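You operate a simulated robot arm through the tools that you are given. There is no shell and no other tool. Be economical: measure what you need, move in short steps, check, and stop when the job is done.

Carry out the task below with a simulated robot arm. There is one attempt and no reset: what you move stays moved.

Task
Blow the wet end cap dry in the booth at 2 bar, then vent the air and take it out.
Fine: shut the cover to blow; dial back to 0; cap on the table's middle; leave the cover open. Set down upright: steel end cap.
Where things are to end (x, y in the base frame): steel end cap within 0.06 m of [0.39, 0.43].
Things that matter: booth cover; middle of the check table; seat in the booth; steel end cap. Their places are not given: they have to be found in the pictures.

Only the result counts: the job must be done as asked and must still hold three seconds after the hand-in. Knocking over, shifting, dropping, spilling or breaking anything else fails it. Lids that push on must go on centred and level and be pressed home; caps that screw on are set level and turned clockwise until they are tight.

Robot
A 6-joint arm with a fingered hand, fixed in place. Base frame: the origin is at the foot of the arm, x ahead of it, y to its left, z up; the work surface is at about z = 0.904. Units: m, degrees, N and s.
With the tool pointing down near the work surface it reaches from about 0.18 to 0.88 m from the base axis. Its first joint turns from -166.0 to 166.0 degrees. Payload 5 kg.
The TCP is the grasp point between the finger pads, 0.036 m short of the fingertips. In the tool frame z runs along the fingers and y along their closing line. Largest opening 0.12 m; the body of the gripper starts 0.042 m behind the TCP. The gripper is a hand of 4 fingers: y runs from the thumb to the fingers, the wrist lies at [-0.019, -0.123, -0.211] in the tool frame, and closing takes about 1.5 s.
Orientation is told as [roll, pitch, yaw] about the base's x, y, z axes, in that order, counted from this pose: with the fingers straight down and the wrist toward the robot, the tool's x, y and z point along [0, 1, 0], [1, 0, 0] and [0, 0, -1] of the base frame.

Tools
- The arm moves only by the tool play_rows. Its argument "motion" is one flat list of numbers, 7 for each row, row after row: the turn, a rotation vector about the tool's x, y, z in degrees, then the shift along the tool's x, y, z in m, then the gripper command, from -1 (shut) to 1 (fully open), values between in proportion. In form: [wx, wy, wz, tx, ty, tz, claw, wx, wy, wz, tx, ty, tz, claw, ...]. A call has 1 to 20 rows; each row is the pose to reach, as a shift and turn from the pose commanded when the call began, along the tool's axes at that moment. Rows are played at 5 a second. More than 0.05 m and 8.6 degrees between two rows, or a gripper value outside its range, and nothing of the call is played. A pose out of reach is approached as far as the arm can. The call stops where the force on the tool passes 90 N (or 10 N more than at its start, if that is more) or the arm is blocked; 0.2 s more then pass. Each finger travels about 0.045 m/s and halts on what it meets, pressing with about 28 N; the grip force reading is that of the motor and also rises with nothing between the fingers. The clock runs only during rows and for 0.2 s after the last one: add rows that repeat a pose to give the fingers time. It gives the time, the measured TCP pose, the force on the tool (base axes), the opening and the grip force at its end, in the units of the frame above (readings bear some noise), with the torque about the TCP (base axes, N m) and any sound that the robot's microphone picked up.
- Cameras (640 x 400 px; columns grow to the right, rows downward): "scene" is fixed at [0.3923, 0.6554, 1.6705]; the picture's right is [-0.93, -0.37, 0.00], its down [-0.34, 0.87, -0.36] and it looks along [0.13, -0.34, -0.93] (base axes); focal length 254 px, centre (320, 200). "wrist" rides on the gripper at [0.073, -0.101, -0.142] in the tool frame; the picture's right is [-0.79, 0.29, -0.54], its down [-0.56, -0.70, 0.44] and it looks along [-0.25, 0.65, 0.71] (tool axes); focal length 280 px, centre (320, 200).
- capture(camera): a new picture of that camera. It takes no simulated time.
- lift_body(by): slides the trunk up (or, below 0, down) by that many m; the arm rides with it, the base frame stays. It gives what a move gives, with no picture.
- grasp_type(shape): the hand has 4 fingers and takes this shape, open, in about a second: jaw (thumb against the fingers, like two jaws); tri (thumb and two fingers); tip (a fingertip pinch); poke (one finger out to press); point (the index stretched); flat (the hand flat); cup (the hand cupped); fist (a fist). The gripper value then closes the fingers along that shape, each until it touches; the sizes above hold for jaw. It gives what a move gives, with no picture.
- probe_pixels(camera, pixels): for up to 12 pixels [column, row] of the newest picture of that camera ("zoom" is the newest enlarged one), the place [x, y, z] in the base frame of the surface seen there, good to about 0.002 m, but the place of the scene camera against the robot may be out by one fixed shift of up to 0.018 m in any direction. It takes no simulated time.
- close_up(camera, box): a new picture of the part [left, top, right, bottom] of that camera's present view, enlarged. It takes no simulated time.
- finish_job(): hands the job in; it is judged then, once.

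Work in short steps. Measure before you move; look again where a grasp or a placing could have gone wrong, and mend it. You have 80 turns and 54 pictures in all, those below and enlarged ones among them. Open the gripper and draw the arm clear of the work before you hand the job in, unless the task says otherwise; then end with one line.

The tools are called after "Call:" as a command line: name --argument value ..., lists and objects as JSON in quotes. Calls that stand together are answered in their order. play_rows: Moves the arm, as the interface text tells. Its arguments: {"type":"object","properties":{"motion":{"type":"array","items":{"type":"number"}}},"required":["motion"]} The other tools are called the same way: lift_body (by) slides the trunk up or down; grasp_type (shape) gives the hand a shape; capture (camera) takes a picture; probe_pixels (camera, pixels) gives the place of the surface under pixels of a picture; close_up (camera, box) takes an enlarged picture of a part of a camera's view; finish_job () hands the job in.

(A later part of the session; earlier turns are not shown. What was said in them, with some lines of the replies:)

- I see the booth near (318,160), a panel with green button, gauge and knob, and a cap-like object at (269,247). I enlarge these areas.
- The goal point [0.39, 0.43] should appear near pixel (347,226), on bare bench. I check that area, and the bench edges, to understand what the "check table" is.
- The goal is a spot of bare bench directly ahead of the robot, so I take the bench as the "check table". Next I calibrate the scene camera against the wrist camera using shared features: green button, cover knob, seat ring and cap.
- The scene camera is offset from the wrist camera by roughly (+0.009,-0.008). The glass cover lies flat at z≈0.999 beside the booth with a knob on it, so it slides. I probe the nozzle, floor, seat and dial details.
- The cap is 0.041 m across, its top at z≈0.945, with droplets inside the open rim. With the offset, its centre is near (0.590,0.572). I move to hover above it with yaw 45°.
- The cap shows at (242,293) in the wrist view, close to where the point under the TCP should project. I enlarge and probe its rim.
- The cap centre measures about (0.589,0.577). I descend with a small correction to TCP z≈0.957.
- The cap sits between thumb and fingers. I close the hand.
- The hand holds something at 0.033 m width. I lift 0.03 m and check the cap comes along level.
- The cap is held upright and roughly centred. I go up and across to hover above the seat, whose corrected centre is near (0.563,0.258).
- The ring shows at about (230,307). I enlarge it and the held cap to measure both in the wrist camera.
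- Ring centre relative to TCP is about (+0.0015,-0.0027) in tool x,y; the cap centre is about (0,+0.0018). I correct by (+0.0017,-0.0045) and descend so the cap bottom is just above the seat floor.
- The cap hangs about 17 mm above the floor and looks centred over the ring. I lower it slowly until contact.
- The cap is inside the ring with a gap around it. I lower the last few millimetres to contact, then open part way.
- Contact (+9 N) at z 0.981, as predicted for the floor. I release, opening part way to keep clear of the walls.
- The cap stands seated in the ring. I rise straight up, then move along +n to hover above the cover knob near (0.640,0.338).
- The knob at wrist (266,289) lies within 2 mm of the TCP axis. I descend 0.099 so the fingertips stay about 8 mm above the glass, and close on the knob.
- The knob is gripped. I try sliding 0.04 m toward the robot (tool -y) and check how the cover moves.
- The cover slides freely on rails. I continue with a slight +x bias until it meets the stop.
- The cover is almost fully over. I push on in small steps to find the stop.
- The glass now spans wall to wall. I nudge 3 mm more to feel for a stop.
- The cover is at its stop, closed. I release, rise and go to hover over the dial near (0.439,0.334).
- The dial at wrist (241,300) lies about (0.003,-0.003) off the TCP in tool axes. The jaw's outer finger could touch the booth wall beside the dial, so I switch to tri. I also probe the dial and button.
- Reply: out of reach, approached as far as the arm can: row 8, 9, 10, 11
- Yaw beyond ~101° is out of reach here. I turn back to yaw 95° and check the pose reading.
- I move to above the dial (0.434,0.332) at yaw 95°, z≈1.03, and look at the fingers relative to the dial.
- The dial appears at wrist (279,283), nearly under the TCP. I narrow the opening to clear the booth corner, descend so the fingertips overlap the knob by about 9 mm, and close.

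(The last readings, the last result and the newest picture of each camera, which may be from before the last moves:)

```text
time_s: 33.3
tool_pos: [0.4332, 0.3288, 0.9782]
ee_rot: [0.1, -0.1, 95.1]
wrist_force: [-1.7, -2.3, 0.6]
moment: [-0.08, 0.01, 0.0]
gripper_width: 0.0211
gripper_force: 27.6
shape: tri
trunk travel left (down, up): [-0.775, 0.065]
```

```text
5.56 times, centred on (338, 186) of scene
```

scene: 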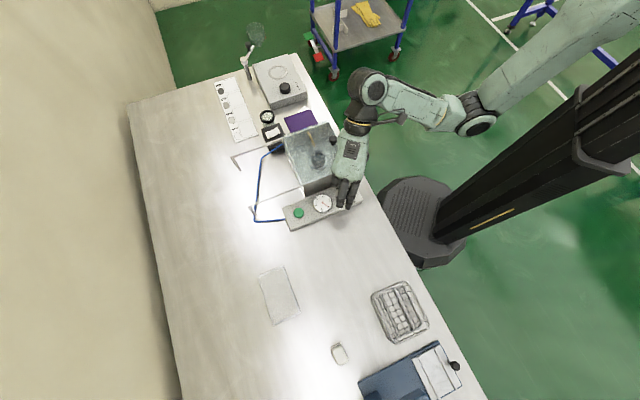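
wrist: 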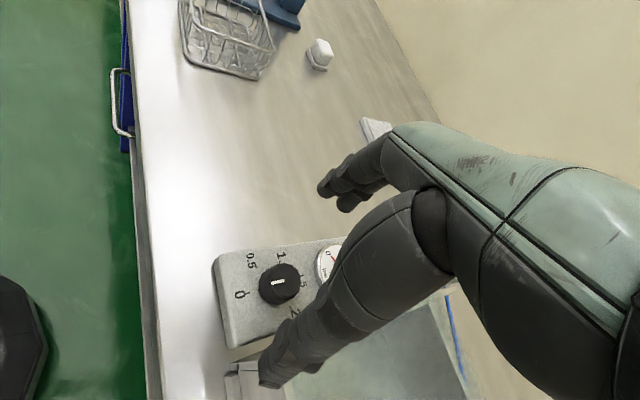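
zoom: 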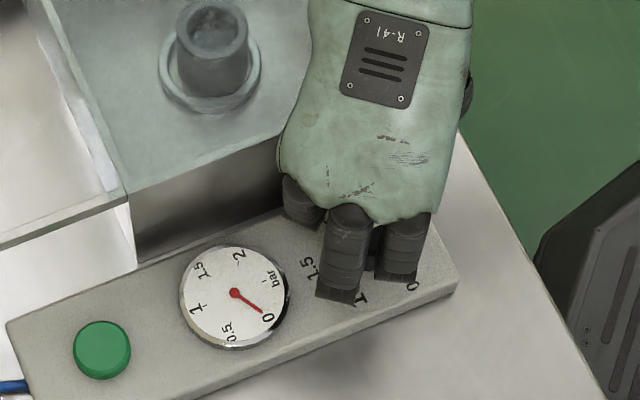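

The knob is gripped. I turn clockwise (yaw down) by 80°.

Call:
play_rows --motion '[0, 0, 8, 0, 0, 0, -1, 0, 0, 16, 0, 0, 0, -1, 0, 0, 24, 0, 0, 0, -1, 0, 0, 32, 0, 0, 0, -1, 0, 0, 40, 0, 0, 0, -1, 0, 0, 48, 0, 0, 0, -1, 0, 0, 56, 0, 0, 0, -1, 0, 0, 64, 0, 0, 0, -1, 0, 0, 72, 0, 0, 0, -1, 0, 0, 80, 0, 0, 0, -1, 0, 0, 80, 0, 0, 0, -1]'

Call:
close_up --camera "scene" --box '[290, 150, 386, 222]'

```text
time_s: 35.7
tool_pos: [0.4318, 0.3358, 0.9782]
ee_rot: [0.2, -0.2, 15.1]
wrist_force: [-11.0, 30.7, 10.6]
moment: [-0.27, -1.02, 0.15]
gripper_width: 0.0211
gripper_force: 28.3
shape: tri
trunk travel left (down, up): [-0.775, 0.065]
```

```text
5.56 times, centred on (338, 186) of scene
```

zoom: 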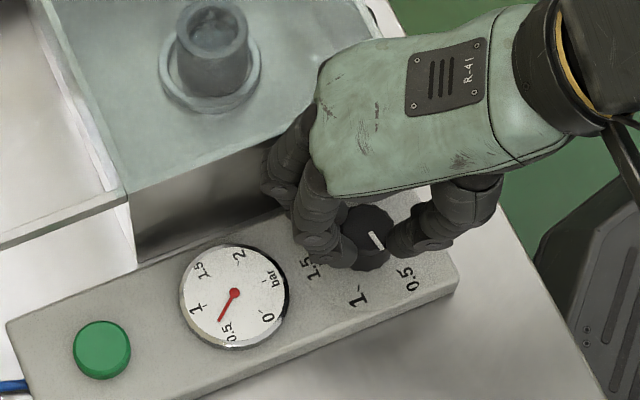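

The dial turned 80°; the gauge reads about 0.67 bar, so 120° per bar. A 30 N side force suggests a finger touching the booth wall. I ease the hand away from it, open, lift, and rotate back to yaw 100° above the knob.

Call:
play_rows --motion '[0, 0, 0, 0.003, -0.002, 0, -0.6, 0, 0, 0, 0.006, -0.003, 0, -0.1, 0, 0, 0, 0.006, -0.003, 0, 0, 0, 0, 0, 0.006, -0.003, -0.02, 0, 0, 0, 0, 0.006, -0.003, -0.04, 0, 0, 0, -8, 0.006, -0.003, -0.04, 0, 0, 0, -16, 0.005, -0.001, -0.04, 0, 0, 0, -24, 0.004, 0, -0.04, 0, 0, 0, -32, 0.002, 0.0005, -0.04, 0, 0, 0, -40, 0.002, 0.0005, -0.04, 0, 0, 0, -48, 0.002, 0.0005, -0.04, 0, 0, 0, -56, 0.002, 0.0005, -0.04, 0, 0, 0, -64, 0.002, 0.0005, -0.04, 0, 0, 0, -72, 0.002, 0.0005, -0.04, 0, 0, 0, -80, 0.002, 0.0005, -0.04, 0, 0, 0, -84, 0.002, 0.0005, -0.04, 0, 0, 0, -84, 0.002, 0.0005, -0.04, 0]'

```text
time_s: 39.3
tool_pos: [0.4343, 0.3324, 1.0193]
ee_rot: [0.0, -0.1, 99.0]
wrist_force: [-0.2, 0.2, -0.4]
moment: [0.01, 0.05, 0.02]
gripper_width: 0.0596
gripper_force: 0.1
shape: tri
trunk travel left (down, up): [-0.775, 0.065]
```

The pose is clean. I descend, grip, and turn another 80°.

Call:
play_rows --motion '[0, 0, 0, 0, 0, 0.025, 0, 0, 0, 0, 0, 0, 0.041, 0, 0, 0, 0, 0, 0, 0.041, -0.5, 0, 0, 0, 0, 0, 0.041, -1, 0, 0, 0, 0, 0, 0.041, -1, 0, 0, 0, 0, 0, 0.041, -1, 0, 0, 8, 0, 0, 0.041, -1, 0, 0, 16, 0, 0, 0.041, -1, 0, 0, 24, 0, 0, 0.041, -1, 0, 0, 32, 0, 0, 0.041, -1, 0, 0, 40, 0, 0, 0.041, -1, 0, 0, 48, 0, 0, 0.041, -1, 0, 0, 56, 0, 0, 0.041, -1, 0, 0, 64, 0, 0, 0.041, -1, 0, 0, 72, 0, 0, 0.041, -1, 0, 0, 80, 0, 0, 0.041, -1, 0, 0, 80, 0, 0, 0.041, -1]'

Call:
close_up --camera "scene" --box '[290, 150, 386, 222]'

```text
time_s: 42.9
tool_pos: [0.4339, 0.3378, 0.9761]
ee_rot: [-0.2, 0.0, 19.1]
wrist_force: [-1.8, 22.9, -1.8]
moment: [-0.36, -1.2, 0.26]
gripper_width: 0.0212
gripper_force: 27.4
shape: tri
trunk travel left (down, up): [-0.775, 0.065]
```

```text
5.56 times, centred on (338, 186) of scene
```

zoom: 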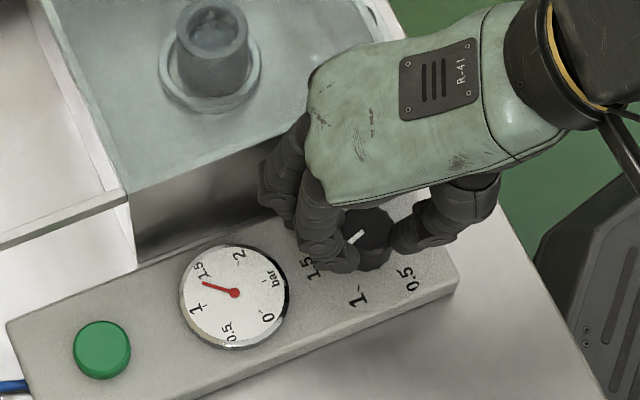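

The gauge reads about 1.35 bar. I repeat the release, and do a third stroke of 78°.

Call:
play_rows --motion '[0, 0, 0, 0.003, -0.002, 0, -0.6, 0, 0, 0, 0.006, -0.003, 0, -0.1, 0, 0, 0, 0.006, -0.003, 0, 0, 0, 0, 0, 0.006, -0.003, -0.02, 0, 0, 0, 0, 0.006, -0.003, -0.04, 0, 0, 0, -8, 0.006, -0.003, -0.04, 0, 0, 0, -16, 0.005, -0.001, -0.04, 0, 0, 0, -24, 0.004, 0, -0.04, 0, 0, 0, -32, 0.002, 0.0005, -0.04, 0, 0, 0, -40, 0.001, 0.0005, -0.04, 0, 0, 0, -48, 0, 0.0005, -0.04, 0, 0, 0, -56, 0, 0.0005, -0.04, 0, 0, 0, -64, 0, 0, -0.04, 0, 0, 0, -72, 0, 0, -0.04, 0, 0, 0, -80, 0, 0, -0.04, 0, 0, 0, -80, 0, 0, -0.04, 0]'

Call:
play_rows --motion '[0, 0, 0, 0, 0, 0.025, 0, 0, 0, 0, 0, 0, 0.04, 0, 0, 0, 0, 0, 0, 0.04, -0.5, 0, 0, 0, 0, 0, 0.04, -1, 0, 0, 0, 0, 0, 0.04, -1, 0, 0, 0, 0, 0, 0.04, -1, 0, 0, 8, 0, 0, 0.04, -1, 0, 0, 16, 0, 0, 0.04, -1, 0, 0, 24, 0, 0, 0.04, -1, 0, 0, 32, 0, 0, 0.04, -1, 0, 0, 40, 0, 0, 0.04, -1, 0, 0, 48, 0, 0, 0.04, -1, 0, 0, 56, 0, 0, 0.04, -1, 0, 0, 64, 0, 0, 0.04, -1, 0, 0, 72, 0, 0, 0.04, -1, 0, 0, 78, 0, 0, 0.04, -1, 0, 0, 78, 0, 0, 0.04, -1]'

Call:
close_up --camera "scene" --box '[298, 178, 362, 222]'

```text
time_s: 46.3
tool_pos: [0.4332, 0.3318, 1.0159]
ee_rot: [0.0, -0.2, 99.1]
wrist_force: [-0.2, -0.1, 0.6]
moment: [0.0, -0.03, -0.02]
gripper_width: 0.0595
gripper_force: 0.1
shape: tri
trunk travel left (down, up): [-0.775, 0.065]
```

```text
time_s: 49.9
tool_pos: [0.4327, 0.3365, 0.9767]
ee_rot: [0.0, 0.0, 21.1]
wrist_force: [-4.8, 25.1, -4.1]
moment: [-0.55, -1.2, 0.4]
gripper_width: 0.0211
gripper_force: 28.1
shape: tri
trunk travel left (down, up): [-0.775, 0.065]
```

```text
9.09 times, centred on (330, 200) of scene
```

zoom: 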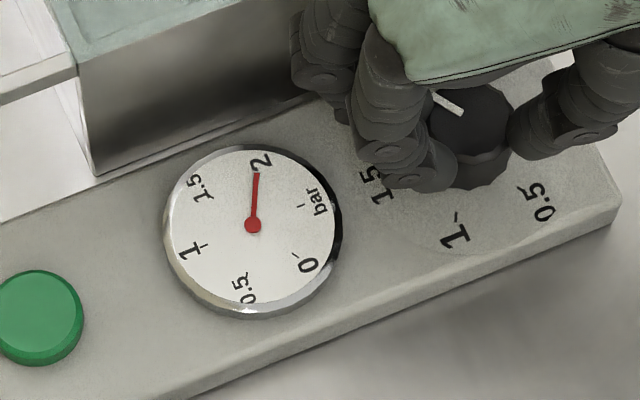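

The gauge needle is essentially at 2. I turn a final 2°, release, lift, close the fingers and move over the green button near (0.549,0.444).

Call:
play_rows --motion '[0, 0, 2, 0, 0, 0, -1, 0, 0, 2, 0, 0, 0, -1, 0, 0, 2, 0.003, -0.002, 0, -0.6, 0, 0, 2, 0.006, -0.003, 0, -0.1, 0, 0, 2, 0.006, -0.003, 0, 0, 0, 0, 2, 0.006, -0.003, -0.03, 0, 0, 0, 2, 0.006, -0.003, -0.06, 0, 0, 0, 0, 0.006, -0.003, -0.083, -0.5, 0, 0, -6, 0.02, 0.03, -0.083, -1, 0, 0, -12, 0.033, 0.07, -0.083, -1, 0, 0, -18, 0.048, 0.11, -0.083, -1, 0, 0, -24, 0.063, 0.1484, -0.083, -1, 0, 0, -24, 0.063, 0.1484, -0.083, -1]'

Call:
capture --camera "wrist"

```text
time_s: 52.7
tool_pos: [0.5489, 0.4418, 1.0632]
ee_rot: [0.1, 0.0, 45.0]
wrist_force: [-0.2, -0.6, -0.1]
moment: [0.02, 0.01, 0.02]
gripper_width: 0.0
gripper_force: 28.1
shape: tri
trunk travel left (down, up): [-0.775, 0.065]
```

```text
12 pictures are left
```

wrist: 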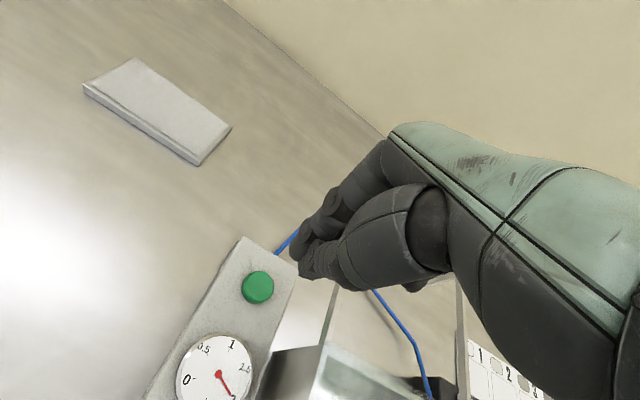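

The fingertips project to about (305,265) and the button is (0.003,0.0024) off in tool axes. I descend and press gently.

Call:
play_rows --motion '[0, 0, 0, 0.003, 0.0024, 0.04, -1, 0, 0, 0, 0.003, 0.0024, 0.075, -1, 0, 0, 0, 0.003, 0.0024, 0.088, -1, 0, 0, 0, 0.003, 0.0024, 0.091, -1, 0, 0, 0, 0.003, 0.0024, 0.093, -1, 0, 0, 0, 0.003, 0.0024, 0.095, -1, 0, 0, 0, 0.003, 0.0024, 0.097, -1, 0, 0, 0, 0.003, 0.0024, 0.099, -1, 0, 0, 0, 0.003, 0.0024, 0.099, -1]'

```text
time_s: 54.7
tool_pos: [0.5492, 0.4477, 0.963]
ee_rot: [0.1, -0.3, 45.0]
wrist_force: [3.0, 0.0, 13.5]
moment: [-0.1, -0.17, 0.02]
gripper_width: 0.0003
gripper_force: 27.9
shape: tri
trunk travel left (down, up): [-0.775, 0.065]
heard: click
```

A click was heard. I hold the button for 4 s and listen.

Call:
play_rows --motion '[0, 0, 0, 0, 0, 0.001, -1, 0, 0, 0, 0, 0, 0.001, -1, 0, 0, 0, 0, 0, 0.001, -1, 0, 0, 0, 0, 0, 0.001, -1, 0, 0, 0, 0, 0, 0.001, -1, 0, 0, 0, 0, 0, 0.001, -1, 0, 0, 0, 0, 0, 0.001, -1, 0, 0, 0, 0, 0, 0.001, -1, 0, 0, 0, 0, 0, 0.001, -1, 0, 0, 0, 0, 0, 0.001, -1, 0, 0, 0, 0, 0, 0.001, -1, 0, 0, 0, 0, 0, 0.001, -1, 0, 0, 0, 0, 0, 0.001, -1, 0, 0, 0, 0, 0, 0.001, -1, 0, 0, 0, 0, 0, 0.001, -1, 0, 0, 0, 0, 0, 0.001, -1, 0, 0, 0, 0, 0, 0.001, -1, 0, 0, 0, 0, 0, 0.001, -1, 0, 0, 0, 0, 0, 0.001, -1, 0, 0, 0, 0, 0, 0.001, -1]'

Call:
close_up --camera "scene" --box '[288, 140, 368, 220]'

```text
time_s: 58.9
tool_pos: [0.549, 0.4462, 0.9613]
ee_rot: [0.2, -0.2, 45.0]
wrist_force: [7.2, 2.6, 22.1]
moment: [-0.08, -0.31, 0.09]
gripper_width: 0.0001
gripper_force: 28.0
shape: tri
trunk travel left (down, up): [-0.775, 0.065]
```

```text
5.00 times, centred on (328, 180) of scene
```

zoom: 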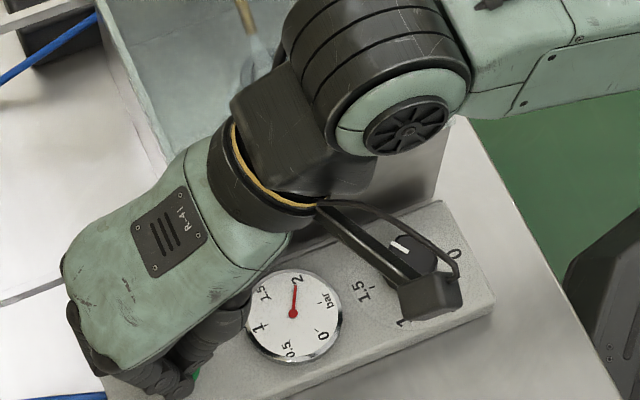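

There is a pale air cone at the nozzle (250,60). I release the button, rise, move aside, and look at the cap.

Call:
play_rows --motion '[0, 0, 0, 0, 0, -0.03, -1, 0, 0, 0, 0, 0, -0.07, -1, 0, 0, 0, 0, 0, -0.11, -1, 0, 0, 0, 0.04, 0, -0.14, -1, 0, 0, 0, 0.08, 0, -0.14, -1, 0, 0, 0, 0.08, 0, -0.14, -1]'

Call:
close_up --camera "scene" --box '[298, 140, 362, 180]'

```text
time_s: 60.3
tool_pos: [0.4945, 0.5034, 1.1016]
ee_rot: [0.1, 0.0, 44.9]
wrist_force: [0.0, 0.0, -0.9]
moment: [0.04, -0.02, 0.08]
gripper_width: 0.0003
gripper_force: 28.4
shape: tri
trunk travel left (down, up): [-0.775, 0.065]
```

```text
10.00 times, centred on (330, 160) of scene
```

zoom: 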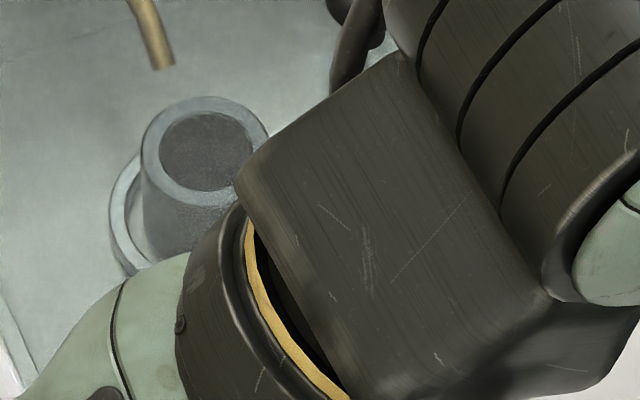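

The cap shows no droplets now and the air has stopped. I return above the dial at yaw 38° with the fingers half open, to turn it back counterclockwise.

Call:
play_rows --motion '[0, 0, 0, -0.02, -0.041, 0, -0.5, 0, 0, 0, -0.04, -0.082, 0, 0, 0, 0, 3, -0.06, -0.123, 0, 0, 0, 0, 7, -0.0778, -0.164, 0.0, 0, 0, 0, 7, -0.0778, -0.164, 0.04, 0, 0, 0, 7, -0.0778, -0.164, 0.083, 0, 0, 0, 7, -0.0778, -0.164, 0.083, 0]'

```text
time_s: 61.9
tool_pos: [0.4322, 0.3319, 1.0153]
ee_rot: [0.1, 0.0, 38.0]
wrist_force: [-0.2, -0.5, -0.4]
moment: [0.03, 0.0, 0.02]
gripper_width: 0.0594
gripper_force: 0.0
shape: tri
trunk travel left (down, up): [-0.775, 0.065]
```

I descend, grip, turn counterclockwise 61°, release and lift.

Call:
play_rows --motion '[0, 0, 0, 0.001, 0, 0.025, 0, 0, 0, 0, 0.001, 0, 0.039, 0, 0, 0, 0, 0.001, 0, 0.039, -0.5, 0, 0, 0, 0.001, 0, 0.039, -1, 0, 0, 0, 0.001, 0, 0.039, -1, 0, 0, 0, 0.001, 0, 0.039, -1, 0, 0, -8, 0.001, 0, 0.039, -1, 0, 0, -16, 0.001, 0, 0.039, -1, 0, 0, -24, 0.001, 0, 0.039, -1, 0, 0, -32, 0.001, 0, 0.039, -1, 0, 0, -40, 0.001, 0, 0.039, -1, 0, 0, -48, 0.001, 0, 0.039, -1, 0, 0, -56, 0.001, 0, 0.039, -1, 0, 0, -61, 0.001, 0, 0.039, -1, 0, 0, -61, 0.001, 0, 0.039, -1, 0, 0, -61, 0.001, 0, 0.039, -0.5, 0, 0, -61, 0.001, 0, 0.039, 0, 0, 0, -61, 0.001, 0, 0.039, 0, 0, 0, -61, 0.001, 0, 0.02, 0, 0, 0, -61, 0.001, 0, 0, 0]'

Call:
play_rows --motion '[0, 0, 8, 0, 0, 0, 0, 0, 0, 16, 0, 0, 0, 0, 0, 0, 24, 0, 0, 0, 0, 0, 0, 32, 0, 0, 0, 0, 0, 0, 40, 0, 0, 0, 0, 0, 0, 48, 0, 0, 0, 0, 0, 0, 56, 0, 0, 0, 0, 0, 0, 61, 0, 0, 0, 0, 0, 0, 61, 0, 0, 0, 0]'

```text
time_s: 66.1
tool_pos: [0.4324, 0.3336, 1.0167]
ee_rot: [0.0, -0.1, 99.0]
wrist_force: [-1.0, -0.6, 0.2]
moment: [0.04, -0.01, -0.02]
gripper_width: 0.0596
gripper_force: 0.0
shape: tri
trunk travel left (down, up): [-0.775, 0.065]
```

```text
time_s: 68.1
tool_pos: [0.431, 0.3334, 1.0169]
ee_rot: [0.0, 0.0, 37.9]
wrist_force: [-0.1, 0.2, 0.5]
moment: [0.02, 0.01, -0.04]
gripper_width: 0.0593
gripper_force: 0.0
shape: tri
trunk travel left (down, up): [-0.775, 0.065]
```

The cycle ran cleanly. I take a small look at the gauge and dial while the hand is up.

Call:
close_up --camera "scene" --box '[298, 178, 362, 222]'

```text
9.09 times, centred on (330, 200) of scene
```

zoom: 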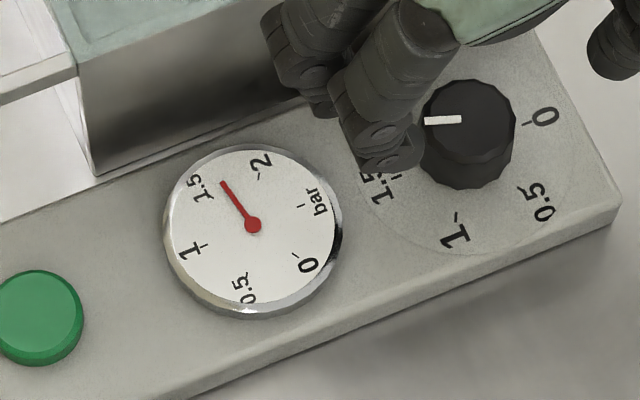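

The gauge is at about 1.6, so one stroke gave about 45°. I do two more identical strokes, waiting longer on the grip.

Call:
play_rows --motion '[0, 0, 0, 0, 0.001, 0.025, 0, 0, 0, 0, 0, 0.001, 0.04, -0.3, 0, 0, 0, 0, 0.001, 0.041, -1, 0, 0, 0, 0, 0.001, 0.041, -1, 0, 0, 0, 0, 0.001, 0.041, -1, 0, 0, 0, 0, 0.001, 0.041, -1, 0, 0, -8, 0, 0.001, 0.041, -1, 0, 0, -16, 0, 0.001, 0.041, -1, 0, 0, -24, 0, 0.001, 0.041, -1, 0, 0, -32, 0, 0.001, 0.041, -1, 0, 0, -40, 0, 0.001, 0.041, -1, 0, 0, -48, 0, 0.001, 0.041, -1, 0, 0, -56, 0, 0.001, 0.041, -1, 0, 0, -61, 0, 0.001, 0.041, -1, 0, 0, -61, 0, 0.001, 0.041, -1, 0, 0, -61, 0, 0.001, 0.041, -0.5, 0, 0, -61, 0, 0.001, 0.041, 0, 0, 0, -61, 0, 0.001, 0.041, 0, 0, 0, -61, 0, 0, 0.02, 0, 0, 0, -61, 0, 0, 0, 0]'

Call:
play_rows --motion '[0, 0, 8, 0, 0, 0, 0, 0, 0, 16, 0, 0, 0, 0, 0, 0, 24, 0, 0, 0, 0, 0, 0, 32, 0, 0, 0, 0, 0, 0, 40, 0, 0, 0, 0, 0, 0, 48, 0, 0, 0, 0, 0, 0, 56, 0, 0, 0, 0, 0, 0, 61, 0, 0, 0, 0, 0, 0, 61, 0, 0, 0, 0]'

Call:
play_rows --motion '[0, 0, 0, 0, 0.001, 0.025, 0, 0, 0, 0, 0, 0.001, 0.04, -0.3, 0, 0, 0, 0, 0.001, 0.041, -1, 0, 0, 0, 0, 0.001, 0.041, -1, 0, 0, 0, 0, 0.001, 0.041, -1, 0, 0, 0, 0, 0.001, 0.041, -1, 0, 0, -8, 0, 0.001, 0.041, -1, 0, 0, -16, 0, 0.001, 0.041, -1, 0, 0, -24, 0, 0.001, 0.041, -1, 0, 0, -32, 0, 0.001, 0.041, -1, 0, 0, -40, 0, 0.001, 0.041, -1, 0, 0, -48, 0, 0.001, 0.041, -1, 0, 0, -56, 0, 0.001, 0.041, -1, 0, 0, -61, 0, 0.001, 0.041, -1, 0, 0, -61, 0, 0.001, 0.041, -1, 0, 0, -61, 0, 0.001, 0.041, -0.5, 0, 0, -61, 0, 0.001, 0.041, 0, 0, 0, -61, 0, 0.001, 0.041, 0, 0, 0, -61, 0, 0, 0.02, 0, 0, 0, -61, 0, 0, 0, 0]'

Call:
play_rows --motion '[0, 0, 8, 0, 0, 0, 0, 0, 0, 16, 0, 0, 0, 0, 0, 0, 24, 0, 0, 0, 0, 0, 0, 32, 0, 0, 0, 0, 0, 0, 40, 0, 0, 0, 0, 0, 0, 48, 0, 0, 0, 0, 0, 0, 56, 0, 0, 0, 0, 0, 0, 61, 0, 0, 0, 0, 0, 0, 61, 0, 0, 0, 0]'

Call:
close_up --camera "scene" --box '[298, 178, 362, 222]'

```text
time_s: 72.3
tool_pos: [0.4303, 0.3347, 1.0173]
ee_rot: [-0.1, -0.1, 98.9]
wrist_force: [0.8, -0.2, 0.1]
moment: [0.0, -0.04, -0.03]
gripper_width: 0.0598
gripper_force: 0.2
shape: tri
trunk travel left (down, up): [-0.775, 0.065]
```

```text
time_s: 74.3
tool_pos: [0.4308, 0.3332, 1.0166]
ee_rot: [0.1, 0.0, 38.0]
wrist_force: [0.1, -1.0, 0.3]
moment: [-0.02, -0.01, -0.03]
gripper_width: 0.0596
gripper_force: 0.1
shape: tri
trunk travel left (down, up): [-0.775, 0.065]
```

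```text
time_s: 78.5
tool_pos: [0.4298, 0.3352, 1.0176]
ee_rot: [-0.1, -0.1, 98.9]
wrist_force: [0.0, 0.5, 0.8]
moment: [0.0, 0.02, -0.01]
gripper_width: 0.0593
gripper_force: 0.1
shape: tri
trunk travel left (down, up): [-0.775, 0.065]
```

```text
time_s: 80.5
tool_pos: [0.4305, 0.3345, 1.0167]
ee_rot: [0.1, 0.0, 37.9]
wrist_force: [0.1, -0.7, 0.1]
moment: [-0.01, 0.01, -0.04]
gripper_width: 0.0597
gripper_force: 0.1
shape: tri
trunk travel left (down, up): [-0.775, 0.065]
```

```text
9.09 times, centred on (330, 200) of scene
```

zoom: 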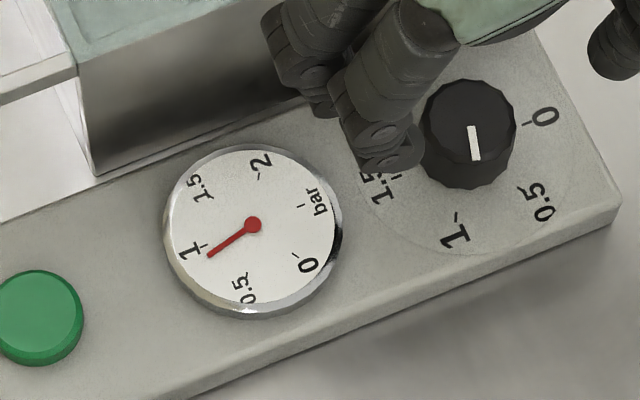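

The gauge is at 0.92; strokes lose some angle, and the TCP has drifted off the knob centre. I recentre by about 5 mm and do two more strokes.

Call:
play_rows --motion '[0, 0, 0, -0.005, 0.001, 0, 0, 0, 0, 0, -0.005, 0.001, 0.025, 0, 0, 0, 0, -0.005, 0.001, 0.041, -0.3, 0, 0, 0, -0.005, 0.001, 0.041, -1, 0, 0, 0, -0.005, 0.001, 0.041, -1, 0, 0, 0, -0.005, 0.001, 0.041, -1, 0, 0, -8, -0.005, 0.001, 0.041, -1, 0, 0, -16, -0.005, 0.001, 0.041, -1, 0, 0, -24, -0.005, 0.001, 0.041, -1, 0, 0, -32, -0.005, 0.001, 0.041, -1, 0, 0, -40, -0.005, 0.001, 0.041, -1, 0, 0, -48, -0.005, 0.001, 0.041, -1, 0, 0, -56, -0.005, 0.001, 0.041, -1, 0, 0, -61, -0.005, 0.001, 0.041, -1, 0, 0, -61, -0.005, 0.001, 0.041, -1, 0, 0, -61, -0.005, 0.001, 0.041, -0.5, 0, 0, -61, -0.005, 0.001, 0.041, 0, 0, 0, -61, -0.005, 0.001, 0.041, 0, 0, 0, -61, -0.005, 0.001, 0.02, 0, 0, 0, -61, -0.005, 0.001, 0, 0]'

Call:
play_rows --motion '[0, 0, 8, 0, 0, 0, 0, 0, 0, 16, 0, 0, 0, 0, 0, 0, 24, 0, 0, 0, 0, 0, 0, 32, 0, 0, 0, 0, 0, 0, 40, 0, 0, 0, 0, 0, 0, 48, 0, 0, 0, 0, 0, 0, 56, 0, 0, 0, 0, 0, 0, 61, 0, 0, 0, 0, 0, 0, 61, 0, 0, 0, 0]'

Call:
close_up --camera "scene" --box '[298, 178, 362, 222]'

```text
time_s: 84.7
tool_pos: [0.4344, 0.3312, 1.0168]
ee_rot: [0.0, -0.1, 99.0]
wrist_force: [0.2, -0.6, 0.7]
moment: [0.0, 0.02, 0.04]
gripper_width: 0.0595
gripper_force: 0.0
shape: tri
trunk travel left (down, up): [-0.775, 0.065]
```

```text
time_s: 86.7
tool_pos: [0.4345, 0.3312, 1.0167]
ee_rot: [0.1, -0.1, 37.9]
wrist_force: [0.2, 0.3, -0.8]
moment: [-0.01, 0.01, 0.0]
gripper_width: 0.0597
gripper_force: 0.1
shape: tri
trunk travel left (down, up): [-0.775, 0.065]
```

```text
9.09 times, centred on (330, 200) of scene
```

zoom: 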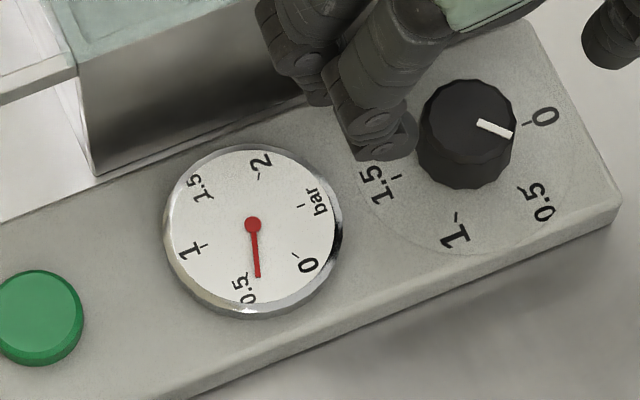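

The full 61° transferred this time: gauge about 0.42, about 50° from zero. I do one last stroke of 53°, then rise and back off.

Call:
play_rows --motion '[0, 0, 0, 0, 0, 0.025, 0, 0, 0, 0, 0, 0, 0.041, -0.3, 0, 0, 0, 0, 0, 0.041, -1, 0, 0, 0, 0, 0, 0.041, -1, 0, 0, 0, 0, 0, 0.041, -1, 0, 0, 0, 0, 0, 0.041, -1, 0, 0, -8, 0, 0, 0.041, -1, 0, 0, -16, 0, 0, 0.041, -1, 0, 0, -24, 0, 0, 0.041, -1, 0, 0, -32, 0, 0, 0.041, -1, 0, 0, -40, 0, 0, 0.041, -1, 0, 0, -48, 0, 0, 0.041, -1, 0, 0, -53, 0, 0, 0.041, -1, 0, 0, -53, 0, 0, 0.041, -1, 0, 0, -53, 0, 0, 0.041, -0.5, 0, 0, -53, 0, 0, 0.041, 0, 0, 0, -53, 0, 0, 0.041, 0, 0, 0, -53, 0, 0, 0.01, 0, 0, 0, -53, 0, 0, -0.03, 0]'

Call:
play_rows --motion '[0, 0, 8, 0, 0, -0.02, 0, 0, 0, 16, 0, 0, -0.04, 0, 0, 0, 24, 0, 0, -0.06, 0, 0, 0, 32, 0, 0, -0.08, 0, 0, 0, 40, 0, 0, -0.08, 0, 0, 0, 46, 0, 0, -0.08, 0, 0, 0, 46, 0, 0, -0.08, 0]'

Call:
close_up --camera "scene" --box '[280, 110, 376, 220]'

```text
time_s: 90.7
tool_pos: [0.4342, 0.3289, 1.0473]
ee_rot: [0.1, 0.0, 91.0]
wrist_force: [-0.5, 0.0, -0.1]
moment: [-0.02, 0.0, 0.0]
gripper_width: 0.0596
gripper_force: 0.0
shape: tri
trunk travel left (down, up): [-0.775, 0.065]
```

```text
time_s: 92.3
tool_pos: [0.4336, 0.3312, 1.1269]
ee_rot: [0.1, 0.0, 44.9]
wrist_force: [-0.5, 0.1, 0.2]
moment: [0.03, -0.01, 0.01]
gripper_width: 0.0597
gripper_force: 0.0
shape: tri
trunk travel left (down, up): [-0.775, 0.065]
```

```text
3.64 times, centred on (328, 165) of scene
```

zoom: 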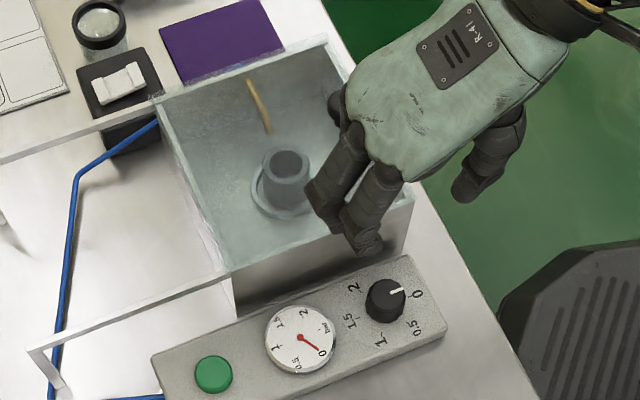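

Dial and gauge are at 0. I switch to jaw, return over the cover knob (0.5205,0.2195), descend and grip it.

Call:
grasp_type --shape "jaw"

Call:
play_rows --motion '[0, 0, 0, -0.046, -0.006, 0, 0.4, 0, 0, 0, -0.093, -0.012, 0, 0.4, 0, 0, 0, -0.14, -0.017, 0, 0.4, 0, 0, 0, -0.14, -0.017, 0, 0.4, 0, 0, 0, -0.14, -0.017, 0.04, 0.4, 0, 0, 0, -0.14, -0.017, 0.07, 0.4, 0, 0, 0, -0.14, -0.017, 0.084, 0.4, 0, 0, 0, -0.14, -0.017, 0.084, 0, 0, 0, 0, -0.14, -0.017, 0.084, -0.5, 0, 0, 0, -0.14, -0.017, 0.084, -1, 0, 0, 0, -0.14, -0.017, 0.084, -1, 0, 0, 0, -0.14, -0.017, 0.084, -1, 0, 0, 0, -0.14, -0.017, 0.084, -1]'

```text
time_s: 93.2
tool_pos: [0.4343, 0.3311, 1.1263]
ee_rot: [0.0, 0.0, 45.0]
wrist_force: [-0.2, -0.7, 0.0]
moment: [0.02, 0.0, -0.03]
gripper_width: 0.12
gripper_force: 0.1
shape: jaw
trunk travel left (down, up): [-0.775, 0.065]
```

```text
time_s: 96.0
tool_pos: [0.5199, 0.2198, 1.042]
ee_rot: [0.2, 0.2, 45.1]
wrist_force: [-2.1, 0.2, -10.0]
moment: [0.03, 0.02, 0.02]
gripper_width: 0.0103
gripper_force: 27.8
shape: jaw
trunk travel left (down, up): [-0.775, 0.065]
```

Width 0.010 matches the earlier knob grip. I slide the cover back out by 0.167 m along tool +y.

Call:
play_rows --motion '[0, 0, 0, 0, 0.012, 0, -1, 0, 0, 0, 0, 0.027, 0, -1, 0, 0, 0, -0.0005, 0.042, 0, -1, 0, 0, 0, -0.0005, 0.057, 0, -1, 0, 0, 0, -0.001, 0.072, 0, -1, 0, 0, 0, -0.001, 0.087, 0, -1, 0, 0, 0, -0.0015, 0.102, 0, -1, 0, 0, 0, -0.0015, 0.117, 0, -1, 0, 0, 0, -0.002, 0.132, 0, -1, 0, 0, 0, -0.002, 0.147, 0, -1, 0, 0, 0, -0.002, 0.158, 0, -1, 0, 0, 0, -0.002, 0.166, 0, -1, 0, 0, 0, -0.002, 0.166, 0, -1]'

Call:
close_up --camera "scene" --box '[240, 110, 370, 215]'

```text
time_s: 98.8
tool_pos: [0.6379, 0.3356, 1.0416]
ee_rot: [0.1, 0.2, 44.9]
wrist_force: [-17.3, 0.0, -12.3]
moment: [-0.03, 0.39, 0.13]
gripper_width: 0.0096
gripper_force: 28.3
shape: jaw
trunk travel left (down, up): [-0.775, 0.065]
```

```text
3.81 times, centred on (305, 162) of scene
```

zoom: 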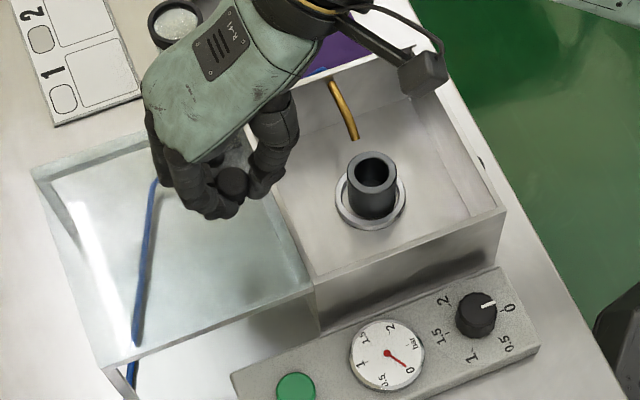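

The cover is fully open and the cap looks dry. I release the knob, rise, go back over the cap at (0.557,0.256), and descend with the fingers part open.

Call:
play_rows --motion '[0, 0, 0, 0, 0, 0, -0.4, 0, 0, 0, 0, 0, 0, 0.1, 0, 0, 0, 0, 0, 0, 0.4, 0, 0, 0, 0, 0, 0, 0.4, 0, 0, 0, 0, 0, -0.035, 0.4, 0, 0, 0, 0, 0, -0.07, 0.4, 0, 0, 0, 0, 0, -0.1, 0.4, 0, 0, 0, 0.001, -0.04, -0.1, 0.4, 0, 0, 0, 0.001, -0.08, -0.1, 0.4, 0, 0, 0, 0.001, -0.1135, -0.1, 0.4, 0, 0, 0, 0.001, -0.1135, -0.06, 0.4, 0, 0, 0, 0.001, -0.1135, -0.02, 0.4, 0, 0, 0, 0.001, -0.1135, 0.02, 0.4, 0, 0, 0, 0.001, -0.1135, 0.045, 0.4, 0, 0, 0, 0.001, -0.1135, 0.06, 0.4, 0, 0, 0, 0.001, -0.1135, 0.06, 0.4]'

Call:
close_up --camera "scene" --box '[250, 110, 370, 190]'

```text
time_s: 102.2
tool_pos: [0.5592, 0.2547, 0.9822]
ee_rot: [0.1, 0.0, 45.0]
wrist_force: [-0.4, -0.2, 0.3]
moment: [-0.02, 0.01, 0.0]
gripper_width: 0.0838
gripper_force: 0.0
shape: jaw
trunk travel left (down, up): [-0.775, 0.065]
```

```text
5.00 times, centred on (310, 150) of scene
```

zoom: 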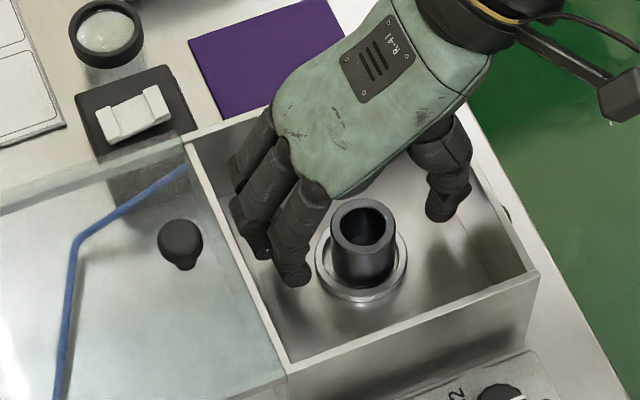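

The fingers straddle the cap as before. I close and lift straight up.

Call:
play_rows --motion '[0, 0, 0, 0, 0, 0, 0, 0, 0, 0, 0, 0, 0, -0.5, 0, 0, 0, 0, 0, 0, -1, 0, 0, 0, 0, 0, 0, -1, 0, 0, 0, 0, 0, 0, -1, 0, 0, 0, 0, 0, 0, -1, 0, 0, 0, 0, 0, -0.01, -1, 0, 0, 0, 0, 0, -0.03, -1, 0, 0, 0, 0, 0, -0.06, -1, 0, 0, 0, 0, 0, -0.1, -1, 0, 0, 0, 0, 0, -0.13, -1, 0, 0, 0, 0, 0, -0.13, -1]'

```text
time_s: 104.8
tool_pos: [0.56, 0.2565, 1.1135]
ee_rot: [0.1, 0.0, 45.0]
wrist_force: [-0.1, 0.4, -2.3]
moment: [0.0, 0.03, 0.01]
gripper_width: 0.033
gripper_force: 27.6
shape: jaw
trunk travel left (down, up): [-0.775, 0.065]
```

The cap is held (about 2.5 N). I carry it over to (0.39,0.43) and lower it to just above the bench.

Call:
play_rows --motion '[0, 0, 0, 0.04, 0.0005, 0, -1, 0, 0, 0, 0.08, 0.001, 0, -1, 0, 0, 0, 0.12, 0.0015, 0, -1, 0, 0, 0, 0.16, 0.002, 0, -1, 0, 0, 0, 0.2, 0.0025, 0, -1, 0, 0, 0, 0.2429, 0.0032, 0, -1, 0, 0, 0, 0.2429, 0.0032, 0, -1, 0, 0, 0, 0.2429, 0.0032, 0.04, -1, 0, 0, 0, 0.2429, 0.0032, 0.08, -1, 0, 0, 0, 0.2429, 0.0032, 0.12, -1, 0, 0, 0, 0.2429, 0.0032, 0.14, -1, 0, 0, 0, 0.2429, 0.0032, 0.148, -1, 0, 0, 0, 0.2429, 0.0032, 0.148, -1]'

Call:
close_up --camera "scene" --box '[290, 180, 410, 260]'

```text
time_s: 107.6
tool_pos: [0.391, 0.432, 0.9656]
ee_rot: [0.1, 0.1, 45.0]
wrist_force: [0.2, -0.6, -2.6]
moment: [-0.01, 0.02, -0.01]
gripper_width: 0.0326
gripper_force: 28.4
shape: jaw
trunk travel left (down, up): [-0.775, 0.065]
```

```text
5.00 times, centred on (350, 220) of scene
```

zoom: 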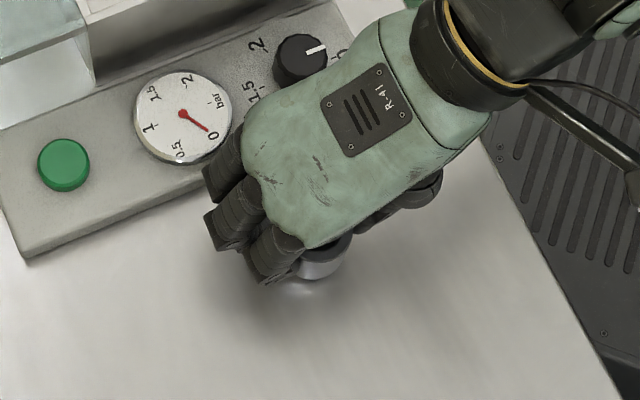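

The outer finger is close to the panel edge, so I shift 12 mm away from the panel (still within tolerance) and lower to contact.

Call:
play_rows --motion '[0, 0, 0, 0.012, 0, 0, -1, 0, 0, 0, 0.012, 0, 0.003, -1, 0, 0, 0, 0.012, 0, 0.006, -1, 0, 0, 0, 0.012, 0, 0.008, -1, 0, 0, 0, 0.012, 0, 0.0095, -1, 0, 0, 0, 0.012, 0, 0.0095, -1]'

```text
time_s: 109.0
tool_pos: [0.3821, 0.4394, 0.9568]
ee_rot: [0.1, -0.1, 45.0]
wrist_force: [-0.2, -0.3, 4.8]
moment: [0.04, -0.12, 0.01]
gripper_width: 0.0326
gripper_force: 27.6
shape: jaw
trunk travel left (down, up): [-0.775, 0.065]
```

Contact is felt (+5 N) at the expected height. I release with a limited opening, rise straight up and back away.

Call:
play_rows --motion '[0, 0, 0, 0, 0, 0, -0.2, 0, 0, 0, 0, 0, 0, 0.1, 0, 0, 0, 0, 0, 0, 0.3, 0, 0, 0, 0, 0, 0, 0.4, 0, 0, 0, 0, 0, 0, 0.4, 0, 0, 0, 0, 0, -0.03, 0.4, 0, 0, 0, 0, 0, -0.07, 0.4, 0, 0, 0, 0, 0, -0.11, 0.4, 0, 0, 0, 0, 0, -0.15, 0.4, 0, 0, 0, 0, 0, -0.19, 0.7, 0, 0, 0, 0.03, -0.03, -0.2, 1, 0, 0, 0, 0.06, -0.06, -0.2, 1, 0, 0, 0, 0.09, -0.09, -0.2, 1, 0, 0, 0, 0.09, -0.09, -0.2, 1]'

Call:
capture --camera "scene"

```text
time_s: 112.0
tool_pos: [0.2539, 0.4396, 1.1526]
ee_rot: [0.1, 0.0, 44.8]
wrist_force: [-0.5, 0.9, -0.7]
moment: [0.01, -0.01, -0.01]
gripper_width: 0.1199
gripper_force: 0.0
shape: jaw
trunk travel left (down, up): [-0.775, 0.065]
```

```text
2 pictures are left
```

scene: 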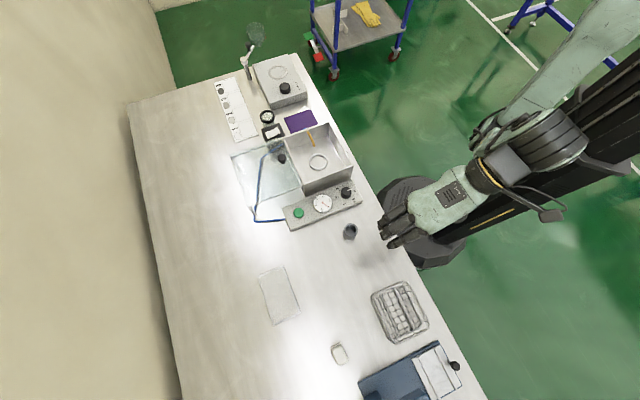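

The cap stands on the bench at (350,231) and the cover is open. I make one last check of cap, dial and gauge.

Call:
close_up --camera "scene" --box '[300, 180, 380, 245]'

Call:
probe_pixels --camera "scene" --pixels '[[350, 231], [350, 226], [345, 229], [356, 229], [282, 158]]'

```text
6.15 times, centred on (340, 212) of scene
```

zoom: 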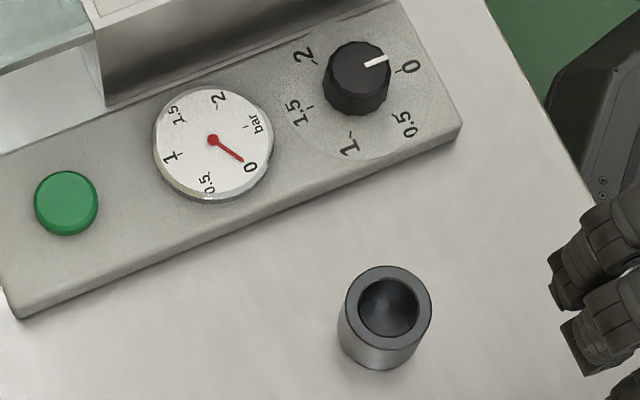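

```text
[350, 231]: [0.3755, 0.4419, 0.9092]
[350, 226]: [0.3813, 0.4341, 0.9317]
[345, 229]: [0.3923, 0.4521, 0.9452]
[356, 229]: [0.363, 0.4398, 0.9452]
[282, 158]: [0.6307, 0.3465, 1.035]
```

The cap is dry and upright near (0.38,0.44), the dial and gauge are at 0, the cover is open and the hand is clear. I hand in the job.

Call:
finish_job

```text
The job is handed in.
```

The steel end cap was blown at 2 bar with the cover shut and now shows no droplets. It stands upright on bare bench near (0.38, 0.44), about 0.015 m from the target, with the dial and gauge at 0 and the cover open. I took the bench as the check table because the given spot is bare bench; a separate raised grey plate lies about 0.28 m away.
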